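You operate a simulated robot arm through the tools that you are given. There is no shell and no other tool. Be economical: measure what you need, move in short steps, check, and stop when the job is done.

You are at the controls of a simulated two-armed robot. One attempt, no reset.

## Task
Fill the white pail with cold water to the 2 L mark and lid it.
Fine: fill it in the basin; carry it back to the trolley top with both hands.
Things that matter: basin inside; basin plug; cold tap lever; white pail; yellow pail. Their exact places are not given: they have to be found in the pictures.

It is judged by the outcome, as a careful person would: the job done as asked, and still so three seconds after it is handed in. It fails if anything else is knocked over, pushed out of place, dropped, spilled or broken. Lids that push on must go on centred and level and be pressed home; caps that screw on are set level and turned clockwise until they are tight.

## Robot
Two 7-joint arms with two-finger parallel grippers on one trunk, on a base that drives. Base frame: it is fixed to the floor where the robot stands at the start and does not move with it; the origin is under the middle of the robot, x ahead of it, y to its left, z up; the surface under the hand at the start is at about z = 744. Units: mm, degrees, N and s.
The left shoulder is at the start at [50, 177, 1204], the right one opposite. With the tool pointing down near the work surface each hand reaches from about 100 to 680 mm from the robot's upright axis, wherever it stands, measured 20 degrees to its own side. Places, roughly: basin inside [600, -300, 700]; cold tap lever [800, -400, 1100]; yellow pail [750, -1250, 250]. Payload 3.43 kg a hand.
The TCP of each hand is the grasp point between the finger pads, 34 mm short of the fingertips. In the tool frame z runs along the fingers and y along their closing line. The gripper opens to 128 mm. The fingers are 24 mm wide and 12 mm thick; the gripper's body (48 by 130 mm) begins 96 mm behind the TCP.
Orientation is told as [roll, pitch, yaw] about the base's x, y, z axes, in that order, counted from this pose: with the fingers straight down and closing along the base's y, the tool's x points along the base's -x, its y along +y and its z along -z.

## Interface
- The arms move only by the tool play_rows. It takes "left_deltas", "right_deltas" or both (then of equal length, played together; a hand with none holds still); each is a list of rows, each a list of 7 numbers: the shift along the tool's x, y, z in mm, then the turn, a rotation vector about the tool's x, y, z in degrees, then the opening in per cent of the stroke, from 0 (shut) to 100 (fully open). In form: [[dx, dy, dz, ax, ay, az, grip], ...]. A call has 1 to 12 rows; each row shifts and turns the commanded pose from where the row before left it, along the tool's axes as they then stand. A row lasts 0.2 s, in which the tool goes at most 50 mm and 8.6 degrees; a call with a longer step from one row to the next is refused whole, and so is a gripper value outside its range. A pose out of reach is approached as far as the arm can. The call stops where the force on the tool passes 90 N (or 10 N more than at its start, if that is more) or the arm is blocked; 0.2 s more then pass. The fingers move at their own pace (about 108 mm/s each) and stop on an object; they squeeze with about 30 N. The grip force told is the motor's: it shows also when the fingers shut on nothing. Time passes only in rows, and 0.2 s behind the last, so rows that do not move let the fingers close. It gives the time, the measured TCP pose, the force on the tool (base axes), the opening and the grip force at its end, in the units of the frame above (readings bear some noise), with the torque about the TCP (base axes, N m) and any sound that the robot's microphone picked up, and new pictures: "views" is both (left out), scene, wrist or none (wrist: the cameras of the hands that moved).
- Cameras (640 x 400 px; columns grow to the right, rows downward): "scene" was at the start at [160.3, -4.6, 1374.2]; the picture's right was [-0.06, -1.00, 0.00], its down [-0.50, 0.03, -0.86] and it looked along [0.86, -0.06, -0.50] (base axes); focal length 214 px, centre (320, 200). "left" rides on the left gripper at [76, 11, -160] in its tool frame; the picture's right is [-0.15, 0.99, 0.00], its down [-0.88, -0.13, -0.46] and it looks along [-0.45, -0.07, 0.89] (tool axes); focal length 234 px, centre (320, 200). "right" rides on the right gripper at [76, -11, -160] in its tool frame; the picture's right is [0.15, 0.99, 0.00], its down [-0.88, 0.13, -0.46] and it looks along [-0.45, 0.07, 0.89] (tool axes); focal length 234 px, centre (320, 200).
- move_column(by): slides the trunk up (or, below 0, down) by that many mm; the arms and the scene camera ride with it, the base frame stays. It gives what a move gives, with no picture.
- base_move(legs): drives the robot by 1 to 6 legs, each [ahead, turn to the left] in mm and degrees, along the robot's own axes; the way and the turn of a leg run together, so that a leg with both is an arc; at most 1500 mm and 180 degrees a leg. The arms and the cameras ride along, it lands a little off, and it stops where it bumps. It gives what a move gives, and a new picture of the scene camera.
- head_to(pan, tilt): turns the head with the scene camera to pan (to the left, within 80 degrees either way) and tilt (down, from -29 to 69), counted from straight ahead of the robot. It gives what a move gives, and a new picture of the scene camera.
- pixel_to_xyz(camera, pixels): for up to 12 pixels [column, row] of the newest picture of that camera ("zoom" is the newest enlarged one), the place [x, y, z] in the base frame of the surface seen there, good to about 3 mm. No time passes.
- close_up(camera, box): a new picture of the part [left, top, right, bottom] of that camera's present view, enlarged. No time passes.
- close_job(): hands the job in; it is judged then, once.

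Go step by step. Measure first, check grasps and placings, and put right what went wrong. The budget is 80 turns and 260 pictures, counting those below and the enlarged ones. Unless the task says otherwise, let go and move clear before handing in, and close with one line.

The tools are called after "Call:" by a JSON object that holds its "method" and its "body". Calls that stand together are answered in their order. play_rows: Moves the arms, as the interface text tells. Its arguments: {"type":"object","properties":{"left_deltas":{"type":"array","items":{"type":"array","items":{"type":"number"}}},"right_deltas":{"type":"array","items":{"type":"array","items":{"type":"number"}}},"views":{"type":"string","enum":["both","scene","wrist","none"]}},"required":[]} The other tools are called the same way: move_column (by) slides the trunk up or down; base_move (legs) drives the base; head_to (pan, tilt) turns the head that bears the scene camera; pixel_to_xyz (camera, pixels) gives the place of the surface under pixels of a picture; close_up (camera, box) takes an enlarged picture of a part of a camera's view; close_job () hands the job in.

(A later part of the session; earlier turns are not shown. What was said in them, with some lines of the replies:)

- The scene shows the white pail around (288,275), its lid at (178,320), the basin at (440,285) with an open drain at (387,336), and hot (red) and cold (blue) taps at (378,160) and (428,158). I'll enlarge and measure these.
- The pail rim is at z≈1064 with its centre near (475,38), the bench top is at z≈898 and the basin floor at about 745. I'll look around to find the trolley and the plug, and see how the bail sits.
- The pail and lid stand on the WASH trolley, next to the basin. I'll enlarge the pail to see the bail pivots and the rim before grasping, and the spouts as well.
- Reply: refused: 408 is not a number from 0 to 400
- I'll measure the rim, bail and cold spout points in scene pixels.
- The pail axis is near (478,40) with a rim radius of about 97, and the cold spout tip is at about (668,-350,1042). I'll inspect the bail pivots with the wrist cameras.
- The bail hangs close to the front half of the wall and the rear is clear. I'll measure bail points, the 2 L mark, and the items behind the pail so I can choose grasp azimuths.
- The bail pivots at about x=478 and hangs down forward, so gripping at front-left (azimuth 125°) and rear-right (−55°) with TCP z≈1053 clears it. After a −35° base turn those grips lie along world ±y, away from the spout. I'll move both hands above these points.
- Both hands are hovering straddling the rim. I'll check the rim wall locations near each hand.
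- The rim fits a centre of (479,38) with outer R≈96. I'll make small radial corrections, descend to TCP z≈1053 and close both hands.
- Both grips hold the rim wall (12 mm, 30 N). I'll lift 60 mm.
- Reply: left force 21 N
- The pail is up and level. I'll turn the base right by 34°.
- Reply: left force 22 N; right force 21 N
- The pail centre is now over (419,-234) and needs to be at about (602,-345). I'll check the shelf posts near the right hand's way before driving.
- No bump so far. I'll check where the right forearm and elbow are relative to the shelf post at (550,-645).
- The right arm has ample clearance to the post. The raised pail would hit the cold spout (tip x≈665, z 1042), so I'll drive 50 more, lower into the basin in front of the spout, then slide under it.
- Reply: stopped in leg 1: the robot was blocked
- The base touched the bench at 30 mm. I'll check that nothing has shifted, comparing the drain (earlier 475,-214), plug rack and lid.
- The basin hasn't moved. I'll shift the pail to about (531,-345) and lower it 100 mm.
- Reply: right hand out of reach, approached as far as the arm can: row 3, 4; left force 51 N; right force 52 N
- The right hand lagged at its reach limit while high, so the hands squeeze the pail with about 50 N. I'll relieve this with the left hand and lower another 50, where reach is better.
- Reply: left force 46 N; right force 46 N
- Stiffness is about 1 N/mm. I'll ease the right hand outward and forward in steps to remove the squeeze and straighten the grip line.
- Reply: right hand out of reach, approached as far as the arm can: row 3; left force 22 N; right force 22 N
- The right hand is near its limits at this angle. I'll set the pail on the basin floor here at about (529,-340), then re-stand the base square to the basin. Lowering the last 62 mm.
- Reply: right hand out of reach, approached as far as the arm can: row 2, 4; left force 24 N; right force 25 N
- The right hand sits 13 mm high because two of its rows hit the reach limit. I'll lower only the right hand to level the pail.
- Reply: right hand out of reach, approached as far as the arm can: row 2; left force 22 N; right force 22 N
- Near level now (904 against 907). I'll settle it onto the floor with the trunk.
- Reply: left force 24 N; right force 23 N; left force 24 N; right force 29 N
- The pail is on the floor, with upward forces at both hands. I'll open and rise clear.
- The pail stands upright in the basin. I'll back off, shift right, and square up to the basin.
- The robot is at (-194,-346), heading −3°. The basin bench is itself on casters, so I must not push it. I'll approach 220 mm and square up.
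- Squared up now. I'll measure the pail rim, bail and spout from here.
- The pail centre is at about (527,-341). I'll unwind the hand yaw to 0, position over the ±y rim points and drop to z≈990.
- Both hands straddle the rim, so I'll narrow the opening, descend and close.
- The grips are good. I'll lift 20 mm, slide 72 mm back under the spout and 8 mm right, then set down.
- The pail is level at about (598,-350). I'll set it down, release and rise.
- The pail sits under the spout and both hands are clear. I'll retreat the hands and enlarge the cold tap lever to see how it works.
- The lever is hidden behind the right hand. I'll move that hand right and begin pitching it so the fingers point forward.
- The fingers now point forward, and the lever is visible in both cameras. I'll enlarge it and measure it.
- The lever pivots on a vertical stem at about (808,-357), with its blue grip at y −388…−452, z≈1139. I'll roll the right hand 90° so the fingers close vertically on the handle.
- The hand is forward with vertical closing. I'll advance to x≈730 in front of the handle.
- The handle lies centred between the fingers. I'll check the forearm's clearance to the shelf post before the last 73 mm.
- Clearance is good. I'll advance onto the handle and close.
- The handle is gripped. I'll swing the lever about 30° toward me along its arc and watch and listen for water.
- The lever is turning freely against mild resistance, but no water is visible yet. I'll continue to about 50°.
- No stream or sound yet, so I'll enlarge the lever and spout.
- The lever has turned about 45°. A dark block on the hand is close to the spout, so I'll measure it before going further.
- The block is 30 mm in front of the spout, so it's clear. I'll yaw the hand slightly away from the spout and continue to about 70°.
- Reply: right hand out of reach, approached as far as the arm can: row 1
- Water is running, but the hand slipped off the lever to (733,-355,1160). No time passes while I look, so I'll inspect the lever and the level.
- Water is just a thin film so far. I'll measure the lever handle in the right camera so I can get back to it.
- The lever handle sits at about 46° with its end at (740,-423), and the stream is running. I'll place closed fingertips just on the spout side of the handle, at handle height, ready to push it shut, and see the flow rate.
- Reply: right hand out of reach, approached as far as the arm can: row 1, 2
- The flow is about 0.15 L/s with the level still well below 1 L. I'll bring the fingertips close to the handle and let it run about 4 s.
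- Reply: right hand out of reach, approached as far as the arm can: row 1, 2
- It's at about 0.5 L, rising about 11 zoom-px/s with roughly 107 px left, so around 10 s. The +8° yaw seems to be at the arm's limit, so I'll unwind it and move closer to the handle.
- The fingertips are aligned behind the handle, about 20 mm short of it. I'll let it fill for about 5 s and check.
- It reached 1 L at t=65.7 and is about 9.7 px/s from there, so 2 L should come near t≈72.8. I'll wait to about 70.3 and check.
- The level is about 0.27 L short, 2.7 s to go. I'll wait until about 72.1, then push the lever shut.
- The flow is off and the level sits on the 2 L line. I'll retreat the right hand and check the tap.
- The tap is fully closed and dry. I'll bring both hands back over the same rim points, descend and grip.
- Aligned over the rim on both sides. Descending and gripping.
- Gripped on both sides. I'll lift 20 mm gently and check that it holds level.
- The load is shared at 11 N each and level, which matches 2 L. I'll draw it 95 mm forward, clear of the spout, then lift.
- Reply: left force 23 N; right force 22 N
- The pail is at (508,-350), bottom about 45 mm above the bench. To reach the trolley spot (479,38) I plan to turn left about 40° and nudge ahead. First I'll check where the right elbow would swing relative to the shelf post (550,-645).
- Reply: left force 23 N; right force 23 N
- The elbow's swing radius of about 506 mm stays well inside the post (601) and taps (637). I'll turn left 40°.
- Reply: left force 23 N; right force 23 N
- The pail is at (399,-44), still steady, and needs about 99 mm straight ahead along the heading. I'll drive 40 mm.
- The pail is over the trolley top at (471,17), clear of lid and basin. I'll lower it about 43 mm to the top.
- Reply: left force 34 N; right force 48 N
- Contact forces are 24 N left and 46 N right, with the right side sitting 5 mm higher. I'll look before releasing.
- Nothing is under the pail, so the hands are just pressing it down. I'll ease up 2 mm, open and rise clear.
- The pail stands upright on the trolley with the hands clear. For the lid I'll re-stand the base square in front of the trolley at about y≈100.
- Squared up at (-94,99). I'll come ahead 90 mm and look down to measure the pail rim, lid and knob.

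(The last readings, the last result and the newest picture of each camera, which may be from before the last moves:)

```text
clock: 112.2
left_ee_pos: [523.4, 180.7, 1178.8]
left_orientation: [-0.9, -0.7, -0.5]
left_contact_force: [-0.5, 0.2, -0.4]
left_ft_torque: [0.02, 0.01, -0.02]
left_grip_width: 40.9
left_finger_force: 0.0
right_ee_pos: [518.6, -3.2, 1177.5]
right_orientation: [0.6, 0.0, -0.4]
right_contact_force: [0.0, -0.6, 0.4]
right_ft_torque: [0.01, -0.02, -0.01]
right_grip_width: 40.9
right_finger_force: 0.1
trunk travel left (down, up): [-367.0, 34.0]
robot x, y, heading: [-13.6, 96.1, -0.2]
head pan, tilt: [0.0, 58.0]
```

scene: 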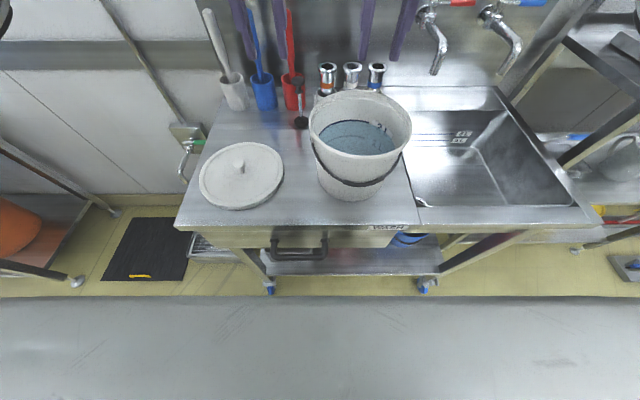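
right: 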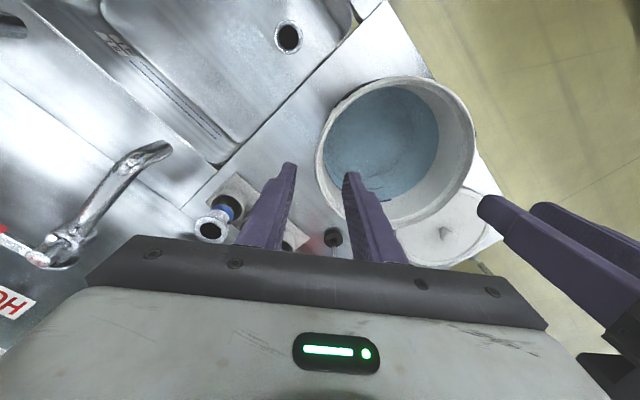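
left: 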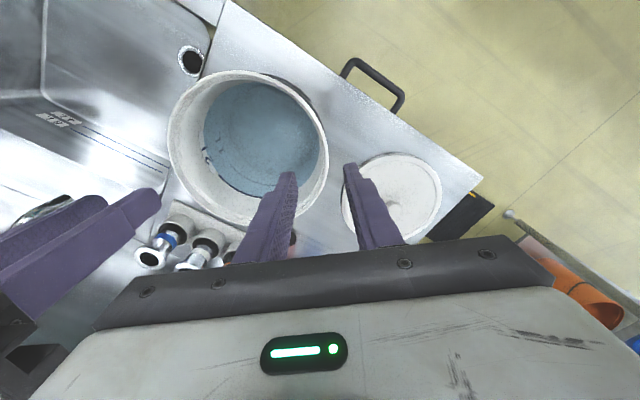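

Call:
{"method": "close_up", "body": {"camera": "scene", "box": [190, 80, 420, 220]}}

Call:
{"method": "pixel_to_xyz", "body": {"camera": "scene", "pixels": [[309, 123], [411, 127], [362, 158], [358, 90], [335, 150], [388, 152], [330, 97], [395, 99]]}}

Call:
{"method": "pixel_to_xyz", "body": {"camera": "scene", "pixels": [[200, 178], [284, 172], [239, 208], [242, 143], [240, 162], [238, 166], [242, 172], [222, 200], [268, 150], [215, 150], [240, 185]]}}

```text
2.78 times, centred on (305, 150) of scene
```

zoom: 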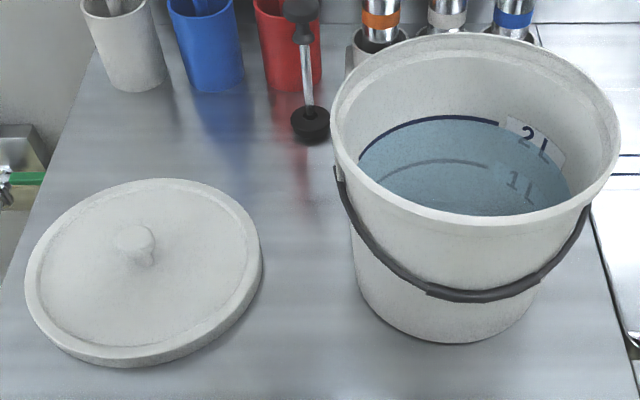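

```text
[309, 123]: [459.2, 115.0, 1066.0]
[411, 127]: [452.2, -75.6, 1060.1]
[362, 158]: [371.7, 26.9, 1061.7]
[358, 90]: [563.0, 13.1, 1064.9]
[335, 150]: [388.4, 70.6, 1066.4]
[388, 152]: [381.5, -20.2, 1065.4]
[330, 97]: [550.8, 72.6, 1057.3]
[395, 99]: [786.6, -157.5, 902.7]
```

```text
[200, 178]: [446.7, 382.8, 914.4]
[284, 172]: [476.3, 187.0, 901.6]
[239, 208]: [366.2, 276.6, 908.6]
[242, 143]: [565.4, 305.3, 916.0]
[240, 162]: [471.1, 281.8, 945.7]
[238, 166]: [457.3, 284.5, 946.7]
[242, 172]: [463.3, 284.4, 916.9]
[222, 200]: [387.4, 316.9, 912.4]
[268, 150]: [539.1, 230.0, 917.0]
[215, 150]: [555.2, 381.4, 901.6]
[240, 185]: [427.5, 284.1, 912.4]
```

The pail rim fits a centre of (467,19), R≈96, z≈1064. The lid is at about (466,284) with its knob on top at z≈947 and plate at 915. I'll clear the right hand away and hover the left over the knob.

Call:
{"method": "play_rows", "body": {"left_deltas": [[14.2, 25.6, 0, 0, 0, 0, 55], [14.2, 25.6, 0, 0, 0, 0, 55], [14.2, 25.6, 20, 0, 0, 0, 55], [14.2, 25.6, 38, 0, 0, 0, 55], [0, 0, 40, 0, 0, 0, 55], [0, 0, 40, 0, 0, 0, 55], [0, 0, 0, 0, 0, 0, 55]], "right_deltas": [[24, -40, 0, 0, 0, 0, 32], [24, -40, 0, 0, 0, 0, 32], [24, -40, 0, 0, 0, 0, 32], [24, -40, 0, 0, 0, 0, 32], [24, -40, 0, 0, 0, 0, 32], [0, 0, 0, 0, 0, 0, 32], [0, 0, 0, 0, 0, 0, 32]], "views": "both"}}

```text
clock: 113.8
left_ee_pos: [468.5, 283.9, 1040.2]
left_orientation: [-0.8, -0.7, -0.4]
left_contact_force: [-0.2, -0.8, 0.1]
left_ft_torque: [0.03, 0.01, -0.03]
left_grip_width: 70.5
left_finger_force: 0.0
right_ee_pos: [397.7, -205.6, 1176.9]
right_orientation: [0.7, 0.0, -0.5]
right_contact_force: [-0.5, 0.4, 0.1]
right_ft_torque: [-0.02, -0.01, 0.0]
right_grip_width: 41.0
right_finger_force: 0.0
trunk travel left (down, up): [-367.0, 34.0]
robot x, y, heading: [-14.9, 96.2, -0.3]
head pan, tilt: [0.0, 58.0]
```

scene: 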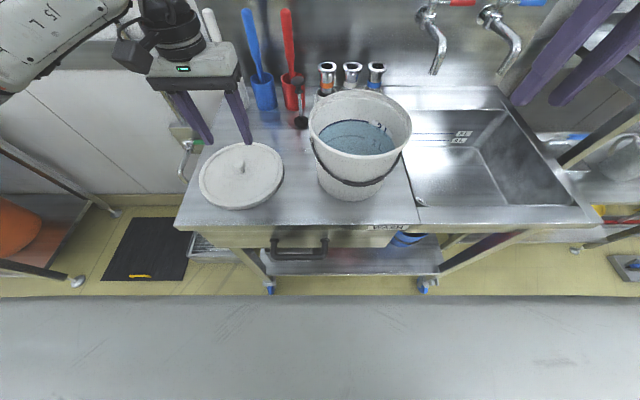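
right: 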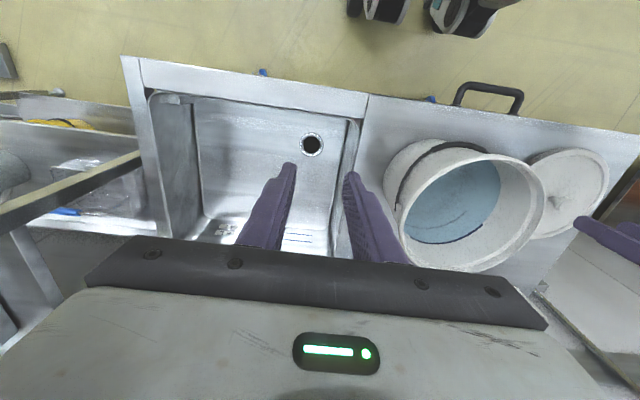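
left: 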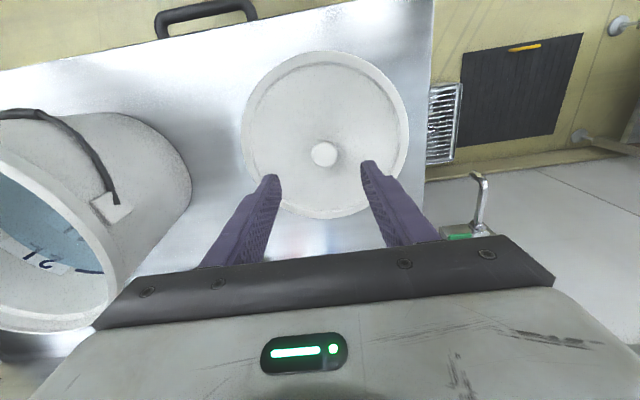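

I'll refine the knob and lid centre from the left camera.

Call:
{"method": "pixel_to_xyz", "body": {"camera": "left", "pixels": [[324, 153], [314, 153], [335, 153], [324, 143], [243, 140], [406, 130], [330, 54], [325, 216], [265, 195], [385, 200]]}}

Call:
{"method": "close_up", "body": {"camera": "left", "box": [230, 40, 420, 230]}}

```text
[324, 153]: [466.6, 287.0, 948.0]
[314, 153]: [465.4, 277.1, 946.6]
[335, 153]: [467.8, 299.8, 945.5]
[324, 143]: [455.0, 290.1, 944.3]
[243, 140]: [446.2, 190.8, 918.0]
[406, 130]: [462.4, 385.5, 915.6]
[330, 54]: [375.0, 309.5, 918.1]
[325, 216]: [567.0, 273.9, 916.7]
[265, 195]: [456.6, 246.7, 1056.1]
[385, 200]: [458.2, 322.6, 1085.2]
```

```text
2.11 times, centred on (325, 135) of left
```

zoom: 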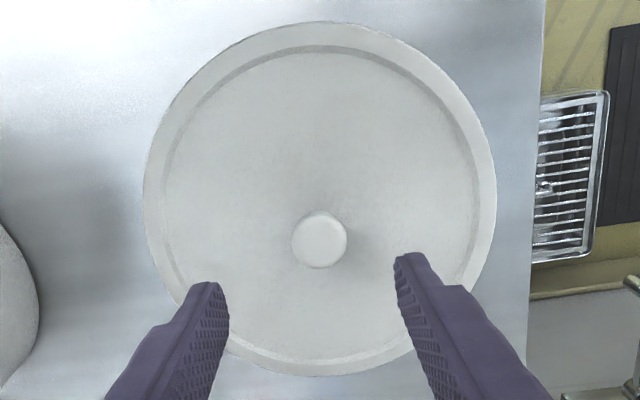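

The knob centre is at (467,288), about 25 mm across. I'll descend to TCP z≈953 so the tips just clear the plate, and grip it.

Call:
{"method": "play_rows", "body": {"left_deltas": [[1, 4, 30, 0, 0, 0, 45], [0, 0, 30, 0, 0, 0, 45], [0, 0, 26, 0, 0, 0, 45], [0, 0, 0, 0, 0, 0, 45], [0, 0, 0, 0, 0, 0, 0], [0, 0, 0, 0, 0, 0, 0], [0, 0, 0, 0, 0, 0, 0]], "views": "both"}}

```text
clock: 115.4
left_ee_pos: [468.3, 286.1, 951.2]
left_orientation: [-0.9, -0.7, -0.4]
left_contact_force: [0.3, 0.4, -0.1]
left_ft_torque: [-0.05, 0.03, 0.02]
left_grip_width: 28.4
left_finger_force: 30.0
right_ee_pos: [398.0, -205.2, 1176.9]
right_orientation: [0.7, 0.0, -0.4]
right_contact_force: [1.2, 0.5, -0.6]
right_ft_torque: [0.01, -0.02, -0.03]
right_grip_width: 40.9
right_finger_force: 0.1
trunk travel left (down, up): [-367.0, 34.0]
robot x, y, heading: [-12.3, 97.5, -0.2]
head pan, tilt: [0.0, 58.0]
```

scene: 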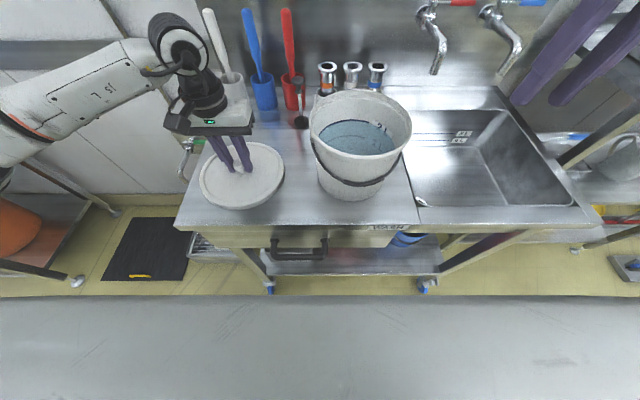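
left: 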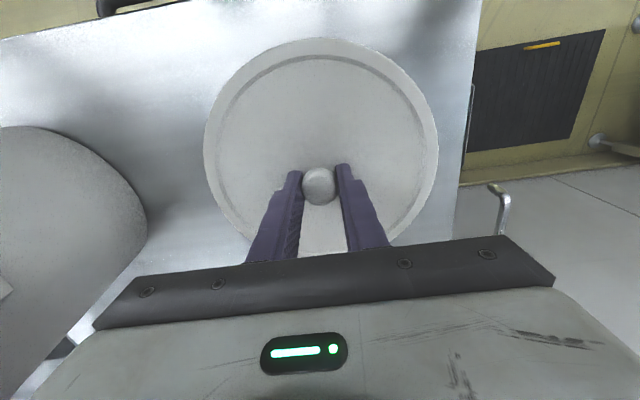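

The knob is held (28 mm). I'll lift the lid 200 mm.

Call:
{"method": "play_rows", "body": {"left_deltas": [[0, 0, -10, 0, 0, 0, 0], [0, 0, -25, 0, 0, 0, 0], [0, 0, -30, 0, 0, 0, 0], [0, 0, -30, 0, 0, 0, 0], [0, 0, -30, 0, 0, 0, 0], [0, 0, -30, 0, 0, 0, 0], [0, 0, -30, 0, 0, 0, 0], [0, 0, -15, 0, 0, 0, 0], [0, 0, 0, 0, 0, 0, 0]], "views": "both"}}

```text
clock: 117.4
left_ee_pos: [466.2, 287.0, 1153.2]
left_orientation: [-0.8, -0.9, -0.5]
left_contact_force: [0.3, -0.3, -0.2]
left_ft_torque: [-0.02, 0.01, -0.01]
left_grip_width: 28.5
left_finger_force: 29.9
right_ee_pos: [398.0, -205.6, 1177.4]
right_orientation: [0.5, 0.0, -0.3]
right_contact_force: [0.2, 0.2, -0.2]
right_ft_torque: [0.0, 0.02, 0.01]
right_grip_width: 40.9
right_finger_force: 0.0
trunk travel left (down, up): [-367.0, 34.0]
robot x, y, heading: [-14.6, 95.7, -0.4]
head pan, tilt: [0.0, 58.0]
```

scene: 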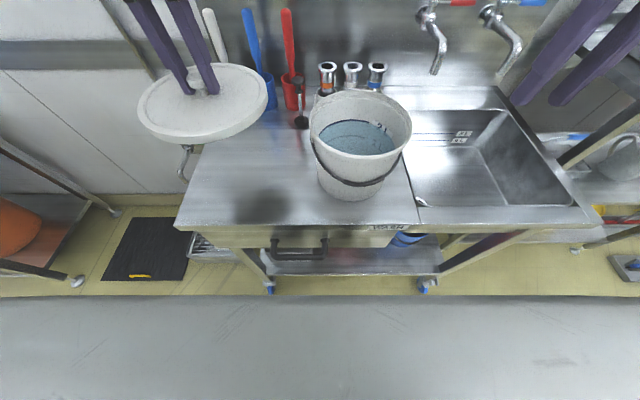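
left: 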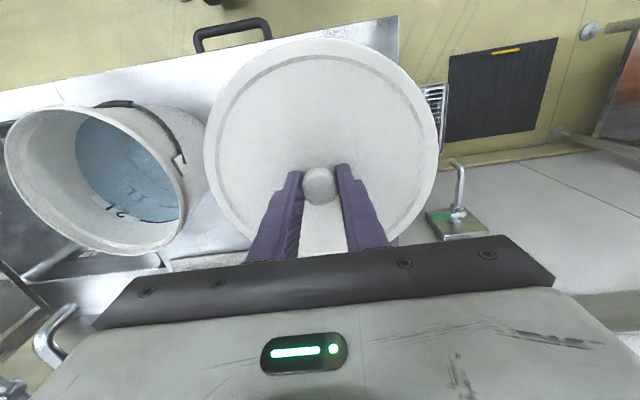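

The lid is up. I'll measure its level and centre, and the pail's rim again.

Call:
{"method": "pixel_to_xyz", "body": {"camera": "left", "pixels": [[210, 145], [434, 135], [325, 44], [250, 70], [400, 75], [232, 215], [420, 205], [319, 185]]}}

Call:
{"method": "pixel_to_xyz", "body": {"camera": "scene", "pixels": [[142, 100], [266, 100], [195, 138], [215, 64], [311, 117], [409, 118], [362, 158], [358, 91], [322, 143], [402, 142]]}}

```text
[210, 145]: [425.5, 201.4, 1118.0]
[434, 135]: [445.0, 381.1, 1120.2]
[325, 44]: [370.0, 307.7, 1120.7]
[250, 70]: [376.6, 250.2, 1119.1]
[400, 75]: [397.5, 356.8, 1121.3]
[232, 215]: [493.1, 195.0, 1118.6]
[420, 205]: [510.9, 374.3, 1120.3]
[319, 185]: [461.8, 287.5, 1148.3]
```

```text
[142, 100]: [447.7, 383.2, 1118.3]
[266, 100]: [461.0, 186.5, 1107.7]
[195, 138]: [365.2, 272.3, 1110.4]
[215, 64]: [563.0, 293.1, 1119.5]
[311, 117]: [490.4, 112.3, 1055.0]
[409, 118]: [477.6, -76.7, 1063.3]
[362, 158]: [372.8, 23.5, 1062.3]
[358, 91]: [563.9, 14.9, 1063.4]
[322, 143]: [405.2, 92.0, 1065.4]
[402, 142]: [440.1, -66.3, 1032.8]
```

The lid is level to within 1° and centred on the hand (466,288). The pail rim centre is (468,18). I'll carry the lid over the pail.

Call:
{"method": "play_rows", "body": {"left_deltas": [[-0.4, -12, 0, 0, 0, 0, 0], [-0.4, -24, 0, 0, 0, 0, 0], [-0.4, -30, 0, 0, 0, 0, 0], [-0.4, -30, 0, 0, 0, 0, 0], [-0.4, -30, 0, 0, 0, 0, 0], [-0.4, -30, 0, 0, 0, 0, 0], [-0.4, -30, 0, 0, 0, 0, 0], [-0.4, -30, 0, 0, 0, 0, 0], [-0.3, -30, 0, 0, 0, 0, 0], [-0.2, -23.5, 0, 0, 0, 0, 0], [0, 0, 0, 0, 0, 0, 0]], "views": "both"}}

```text
clock: 119.8
left_ee_pos: [468.9, 17.5, 1158.3]
left_orientation: [-0.8, -0.7, -0.4]
left_contact_force: [0.7, 0.6, -0.3]
left_ft_torque: [-0.02, 0.0, 0.02]
left_grip_width: 28.5
left_finger_force: 30.3
right_ee_pos: [398.4, -205.3, 1177.1]
right_orientation: [0.7, -0.1, -0.3]
right_contact_force: [-0.3, 0.4, 0.9]
right_ft_torque: [-0.03, 0.02, 0.01]
right_grip_width: 40.9
right_finger_force: 0.1
trunk travel left (down, up): [-367.0, 34.0]
robot x, y, heading: [-13.2, 95.5, -0.3]
head pan, tilt: [0.0, 58.0]
```

scene: 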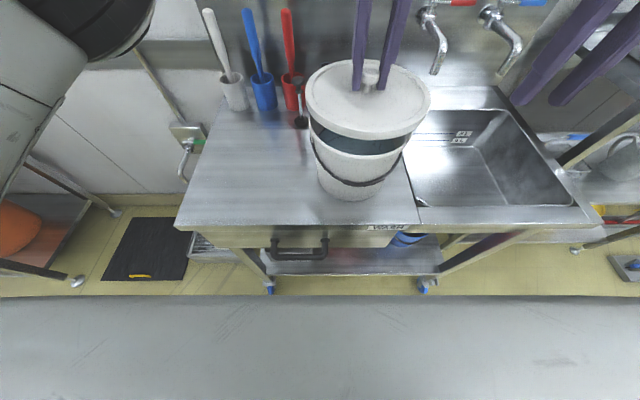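
left: 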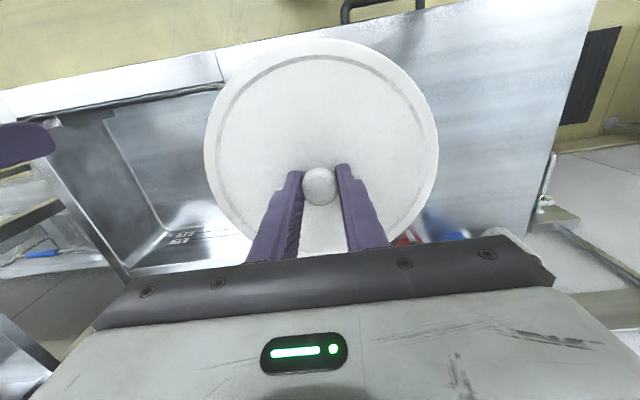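

The lid hovers about 40 mm above the rim. I'll verify centring by measuring lid edge points.

Call:
{"method": "pixel_to_xyz", "body": {"camera": "left", "pixels": [[210, 145], [434, 135], [325, 44], [250, 70], [400, 75], [232, 215], [420, 205]]}}

Call:
{"method": "pixel_to_xyz", "body": {"camera": "scene", "pixels": [[307, 98], [429, 98], [365, 133], [330, 122], [405, 122], [318, 140], [404, 142]]}}

Call:
{"method": "close_up", "body": {"camera": "scene", "box": [290, 50, 440, 210]}}

```text
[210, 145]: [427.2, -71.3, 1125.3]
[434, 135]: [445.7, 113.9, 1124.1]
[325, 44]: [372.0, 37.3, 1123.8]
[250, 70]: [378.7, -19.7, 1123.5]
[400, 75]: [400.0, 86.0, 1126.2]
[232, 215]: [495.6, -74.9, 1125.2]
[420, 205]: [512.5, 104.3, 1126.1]
```

```text
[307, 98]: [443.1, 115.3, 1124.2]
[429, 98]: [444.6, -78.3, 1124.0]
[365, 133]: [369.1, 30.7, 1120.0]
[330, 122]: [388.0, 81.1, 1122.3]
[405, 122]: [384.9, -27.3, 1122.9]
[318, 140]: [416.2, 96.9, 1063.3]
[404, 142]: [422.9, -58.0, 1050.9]
```

```text
2.50 times, centred on (365, 130) of scene
```

zoom: 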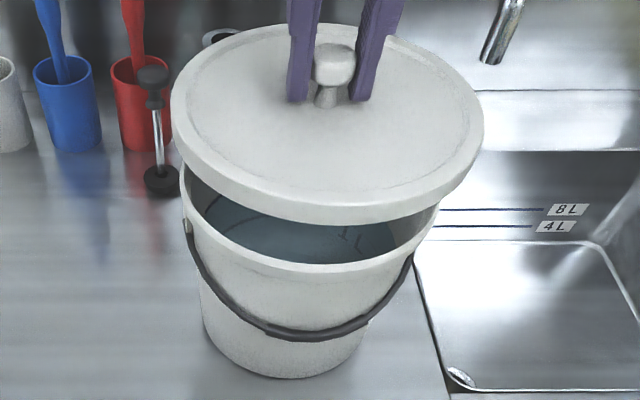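

The lid (468.7,19) and pail (468,18) are aligned within 1 mm, and the lid is level. Lowering gently onto the rim.

Call:
{"method": "play_rows", "body": {"left_deltas": [[0, 0, 10, 0, 0, 0, 0], [0, 0, 12, 0, 0, 0, 0], [0, 0, 10, 0, 0, 0, 0], [0, 0, 4, 0, 0, 0, 0], [0, 0, 3, 0, 0, 0, 0], [0, 0, 3, 0, 0, 0, 0], [0, 0, 3, 0, 0, 0, 0], [0, 0, 3, 0, 0, 0, 0], [0, 0, 0, 0, 0, 0, 0]], "views": "scene"}}

Call:
{"method": "close_up", "body": {"camera": "scene", "box": [290, 50, 440, 210]}}

```text
clock: 121.8
left_ee_pos: [467.2, 16.0, 1113.4]
left_orientation: [-0.9, -1.1, -0.4]
left_contact_force: [1.5, -4.7, 32.1]
left_ft_torque: [0.94, -1.21, -0.07]
left_grip_width: 28.4
left_finger_force: 30.2
right_ee_pos: [395.4, -206.1, 1177.5]
right_orientation: [0.7, -0.1, -0.3]
right_contact_force: [0.1, 0.5, 0.1]
right_ft_torque: [-0.02, 0.0, 0.0]
right_grip_width: 41.2
right_finger_force: 0.0
trunk travel left (down, up): [-367.0, 34.0]
robot x, y, heading: [-10.6, 96.6, -0.2]
head pan, tilt: [0.0, 58.0]
```

scene: 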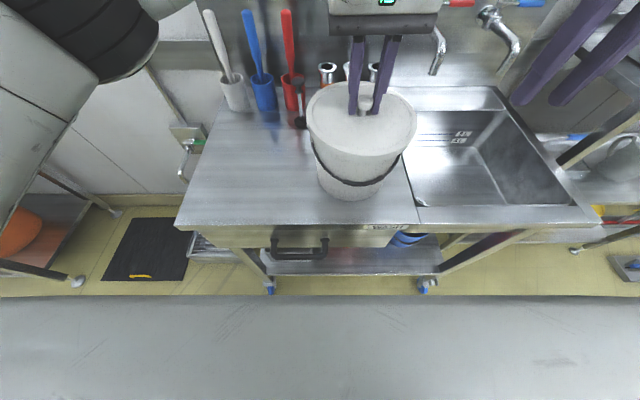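

```text
2.50 times, centred on (365, 130) of scene
```

zoom: 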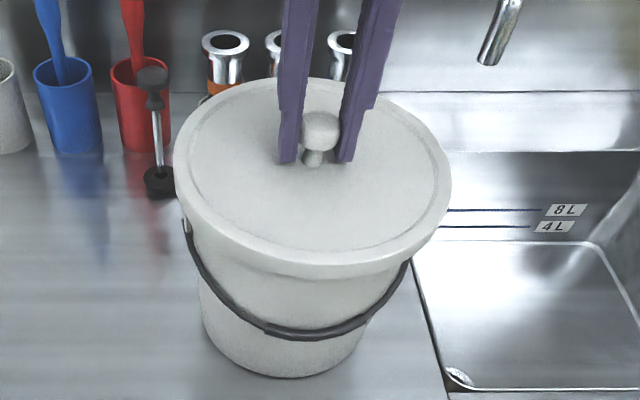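

The lid sits centred on the rim with first contact at 32 N. I'll keep pressing down through the hand in small steps.

Call:
{"method": "play_rows", "body": {"left_deltas": [[0, 0, 3, 0, 0, 0, 0], [0, 0, 3, 0, 0, 0, 0], [0, 0, 3, 0, 0, 0, 0], [0, 0, 3, 0, 0, 0, 0], [0, 0, 3, 0, 0, 0, 0], [0, 0, 3, 0, 0, 0, 0], [0, 0, 3, 0, 0, 0, 0], [0, 0, 0, 0, 0, 0, 0]], "views": "none"}}

Call:
{"method": "close_up", "body": {"camera": "scene", "box": [290, 50, 440, 210]}}

Call:
{"method": "pixel_to_xyz", "body": {"camera": "zoom", "pixels": [[195, 170], [440, 165], [320, 255], [260, 235], [390, 240], [320, 220], [230, 110], [420, 120]]}}

```text
clock: 123.0
left_ee_pos: [467.7, 15.3, 1111.1]
left_orientation: [-1.7, -2.0, -0.5]
left_contact_force: [-11.0, 2.2, 25.6]
left_ft_torque: [0.97, 1.06, 0.19]
left_grip_width: 28.2
left_finger_force: 30.2
right_ee_pos: [396.3, -204.6, 1176.5]
right_orientation: [0.6, 0.0, -0.4]
right_contact_force: [-0.2, 0.0, 0.2]
right_ft_torque: [0.0, 0.01, 0.03]
right_grip_width: 41.1
right_finger_force: 0.0
trunk travel left (down, up): [-367.0, 34.0]
robot x, y, heading: [-14.5, 98.5, -0.2]
head pan, tilt: [0.0, 58.0]
stopped in row 5 (left hand): the force on the tool passed its limit at 92 N (the readings are from after the stop); the commanded pose is now the measured one
```

```text
2.50 times, centred on (365, 130) of scene
```

zoom: 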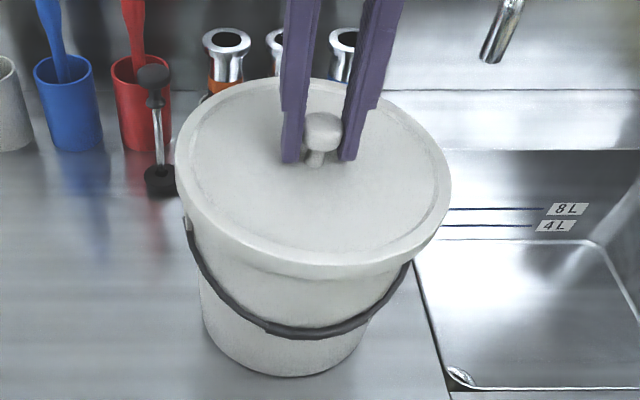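

```text
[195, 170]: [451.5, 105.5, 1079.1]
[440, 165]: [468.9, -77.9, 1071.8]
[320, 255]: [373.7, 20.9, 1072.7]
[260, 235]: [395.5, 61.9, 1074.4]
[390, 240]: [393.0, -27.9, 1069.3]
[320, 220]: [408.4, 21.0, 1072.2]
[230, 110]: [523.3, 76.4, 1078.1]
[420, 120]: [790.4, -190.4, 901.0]
```

The lid is tilted: the left/back edge is at 1079 and the front-right at 1070, so front-right is seated and back-left is not. I'll release, make a fist, and press on the high side inside the base footprint at (499,76).

Call:
{"method": "play_rows", "body": {"left_deltas": [[0, 0, 0, 0, 0, 0, 45], [0, 0, 0, 0, 0, 0, 45], [0, 0, -25, 0, 0, 0, 45], [0, 0, -30, -1.7, 2, 0, 45], [0, 0, 0, 0, 0, 0, 0], [-16, 30, 0, 0, 0, 0, 0], [-15, 30, 0, 0, 0, 0, 0], [0, 0, 0, 0, 0, 0, 0]], "views": "both"}}

Call:
{"method": "close_up", "body": {"camera": "scene", "box": [290, 50, 440, 210]}}

Call:
{"method": "pixel_to_xyz", "body": {"camera": "zoom", "pixels": [[195, 170], [440, 165], [320, 255], [260, 235], [390, 240], [320, 220], [230, 110], [330, 90]]}}

```text
clock: 124.8
left_ee_pos: [499.4, 76.7, 1164.9]
left_orientation: [0.1, 0.0, -0.3]
left_contact_force: [0.5, 0.9, -0.1]
left_ft_torque: [0.0, -0.02, -0.03]
left_grip_width: 0.0
left_finger_force: 29.9
right_ee_pos: [398.3, -204.5, 1177.2]
right_orientation: [0.6, 0.0, -0.3]
right_contact_force: [-0.4, 1.1, -0.1]
right_ft_torque: [0.0, -0.02, -0.04]
right_grip_width: 41.1
right_finger_force: 0.0
trunk travel left (down, up): [-367.0, 34.0]
robot x, y, heading: [-10.4, 93.2, -0.3]
head pan, tilt: [0.0, 58.0]
heard: snap
```

scene: 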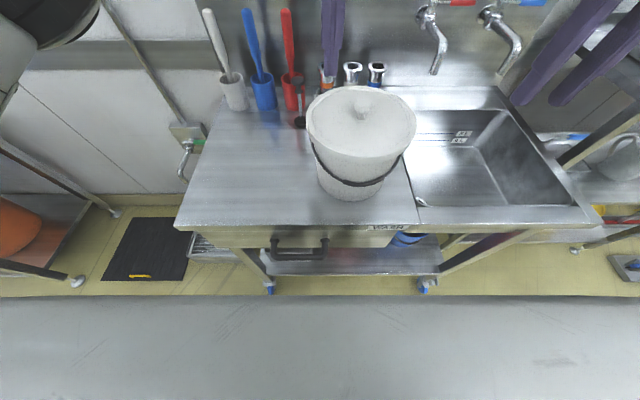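
left: 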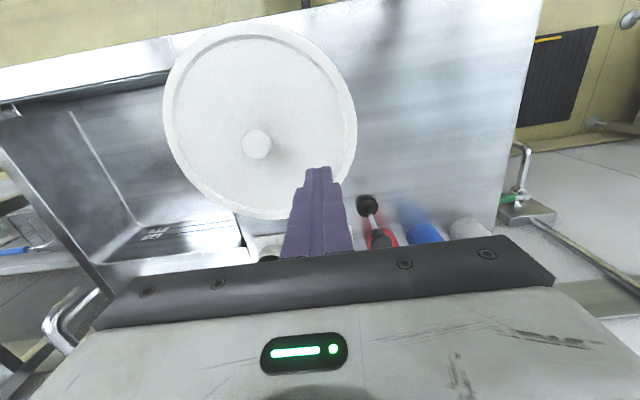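

```text
2.50 times, centred on (365, 130) of scene
```

zoom: 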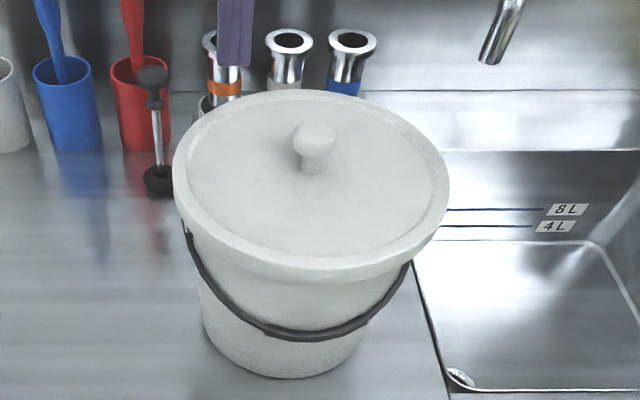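

```text
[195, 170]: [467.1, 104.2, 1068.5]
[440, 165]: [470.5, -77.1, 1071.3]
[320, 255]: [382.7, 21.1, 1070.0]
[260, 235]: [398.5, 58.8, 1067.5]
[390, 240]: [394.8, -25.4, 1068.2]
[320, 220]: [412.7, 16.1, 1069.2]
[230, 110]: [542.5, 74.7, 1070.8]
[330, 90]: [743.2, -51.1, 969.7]
```

I heard a snap, and the lid now reads level at about 1069 on the left, front and right. I'll verify the rear edge too.

Call:
{"method": "close_up", "body": {"camera": "scene", "box": [300, 75, 425, 150]}}

Call:
{"method": "pixel_to_xyz", "body": {"camera": "left", "pixels": [[172, 130], [350, 110], [250, 30], [200, 55], [320, 60], [230, 212], [280, 212], [190, 180], [340, 165], [257, 143]]}}

Call:
{"method": "close_up", "body": {"camera": "left", "box": [150, 10, 370, 230]}}

```text
5.12 times, centred on (362, 112) of scene
```

zoom: 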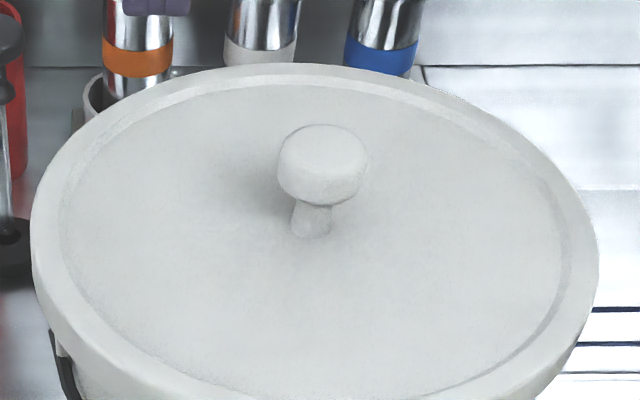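

```text
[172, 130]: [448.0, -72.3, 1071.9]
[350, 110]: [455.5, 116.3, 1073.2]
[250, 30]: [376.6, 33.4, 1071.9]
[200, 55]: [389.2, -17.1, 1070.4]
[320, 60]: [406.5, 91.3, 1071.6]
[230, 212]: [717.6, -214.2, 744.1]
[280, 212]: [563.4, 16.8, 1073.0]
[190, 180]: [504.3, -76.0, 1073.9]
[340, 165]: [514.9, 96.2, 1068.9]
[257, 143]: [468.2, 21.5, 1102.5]
```

```text
1.82 times, centred on (260, 120) of left
5 turns are left
```

zoom: 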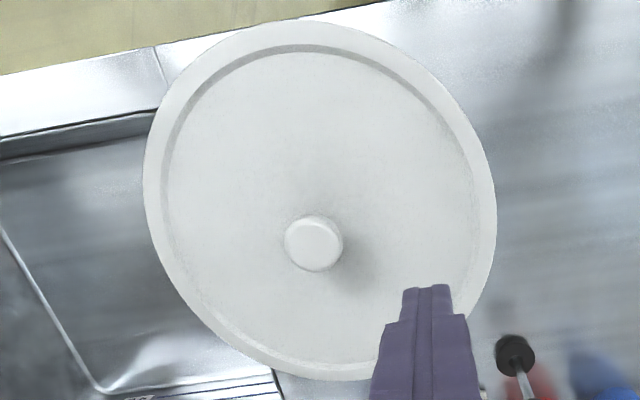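

The lid is level all round at about 1071±2 and centred on the pail. As a check I'll press lightly on the side that was high, then rise.

Call:
{"method": "play_rows", "body": {"left_deltas": [[0, 0, 25, 0, 0, 0, 0], [0, 0, 25, 0, 0, 0, 0], [0, 0, 7, 0, 0, 0, 0], [0, 0, 3, 0, 0, 0, 0], [0, 0, 3, 0, 0, 0, 0], [0, 0, 3, 0, 0, 0, 0], [0, 0, 2, 0, 0, 0, 0], [0, 0, -8, 0, 0, 0, 0], [0, 0, -40, 0, 0, 0, 0], [0, 0, -40, 0, 0, 0, 0], [20, 40, -20, 0, 0, 0, 0], [20, 40, 0, 0, 0, 0, 0]], "views": "scene"}}

```text
clock: 127.4
left_ee_pos: [462.8, 155.8, 1202.9]
left_orientation: [-0.1, 0.0, -0.4]
left_contact_force: [0.7, 0.0, -0.4]
left_ft_torque: [-0.01, -0.03, 0.03]
left_grip_width: 0.0
left_finger_force: 30.3
right_ee_pos: [398.0, -204.8, 1176.9]
right_orientation: [0.6, 0.0, -0.4]
right_contact_force: [0.0, 0.9, -0.4]
right_ft_torque: [0.0, 0.02, 0.03]
right_grip_width: 40.8
right_finger_force: 0.0
trunk travel left (down, up): [-367.0, 34.0]
robot x, y, heading: [-10.7, 97.7, -0.2]
head pan, tilt: [0.0, 58.0]
4 turns are left
```

scene: 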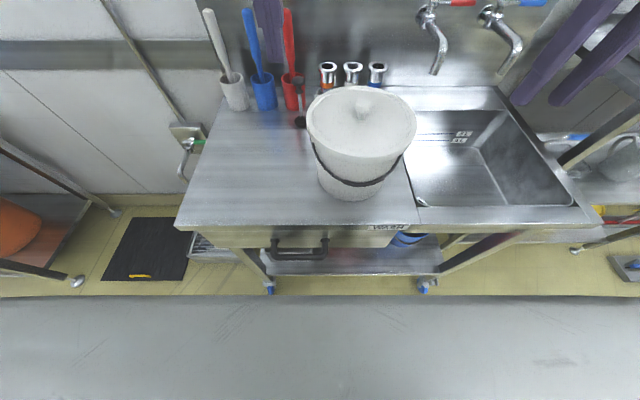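

The light press changed nothing: the lid is still seated and level, the pail is upright on the trolley top, the tap is shut and both hands are clear. I'm handing the job in.

Call:
{"method": "close_job", "body": {}}

```text
The job is handed in.
```

The white pail is filled with cold water to the 2 L mark and stands on the trolley top with its lid on, centred and level. The lid snapped as it seated, the cold tap is shut and dry, and both hands are clear. While lining up with the basin, the robot's base touched the wheeled bench once; the basin measured unmoved afterwards.
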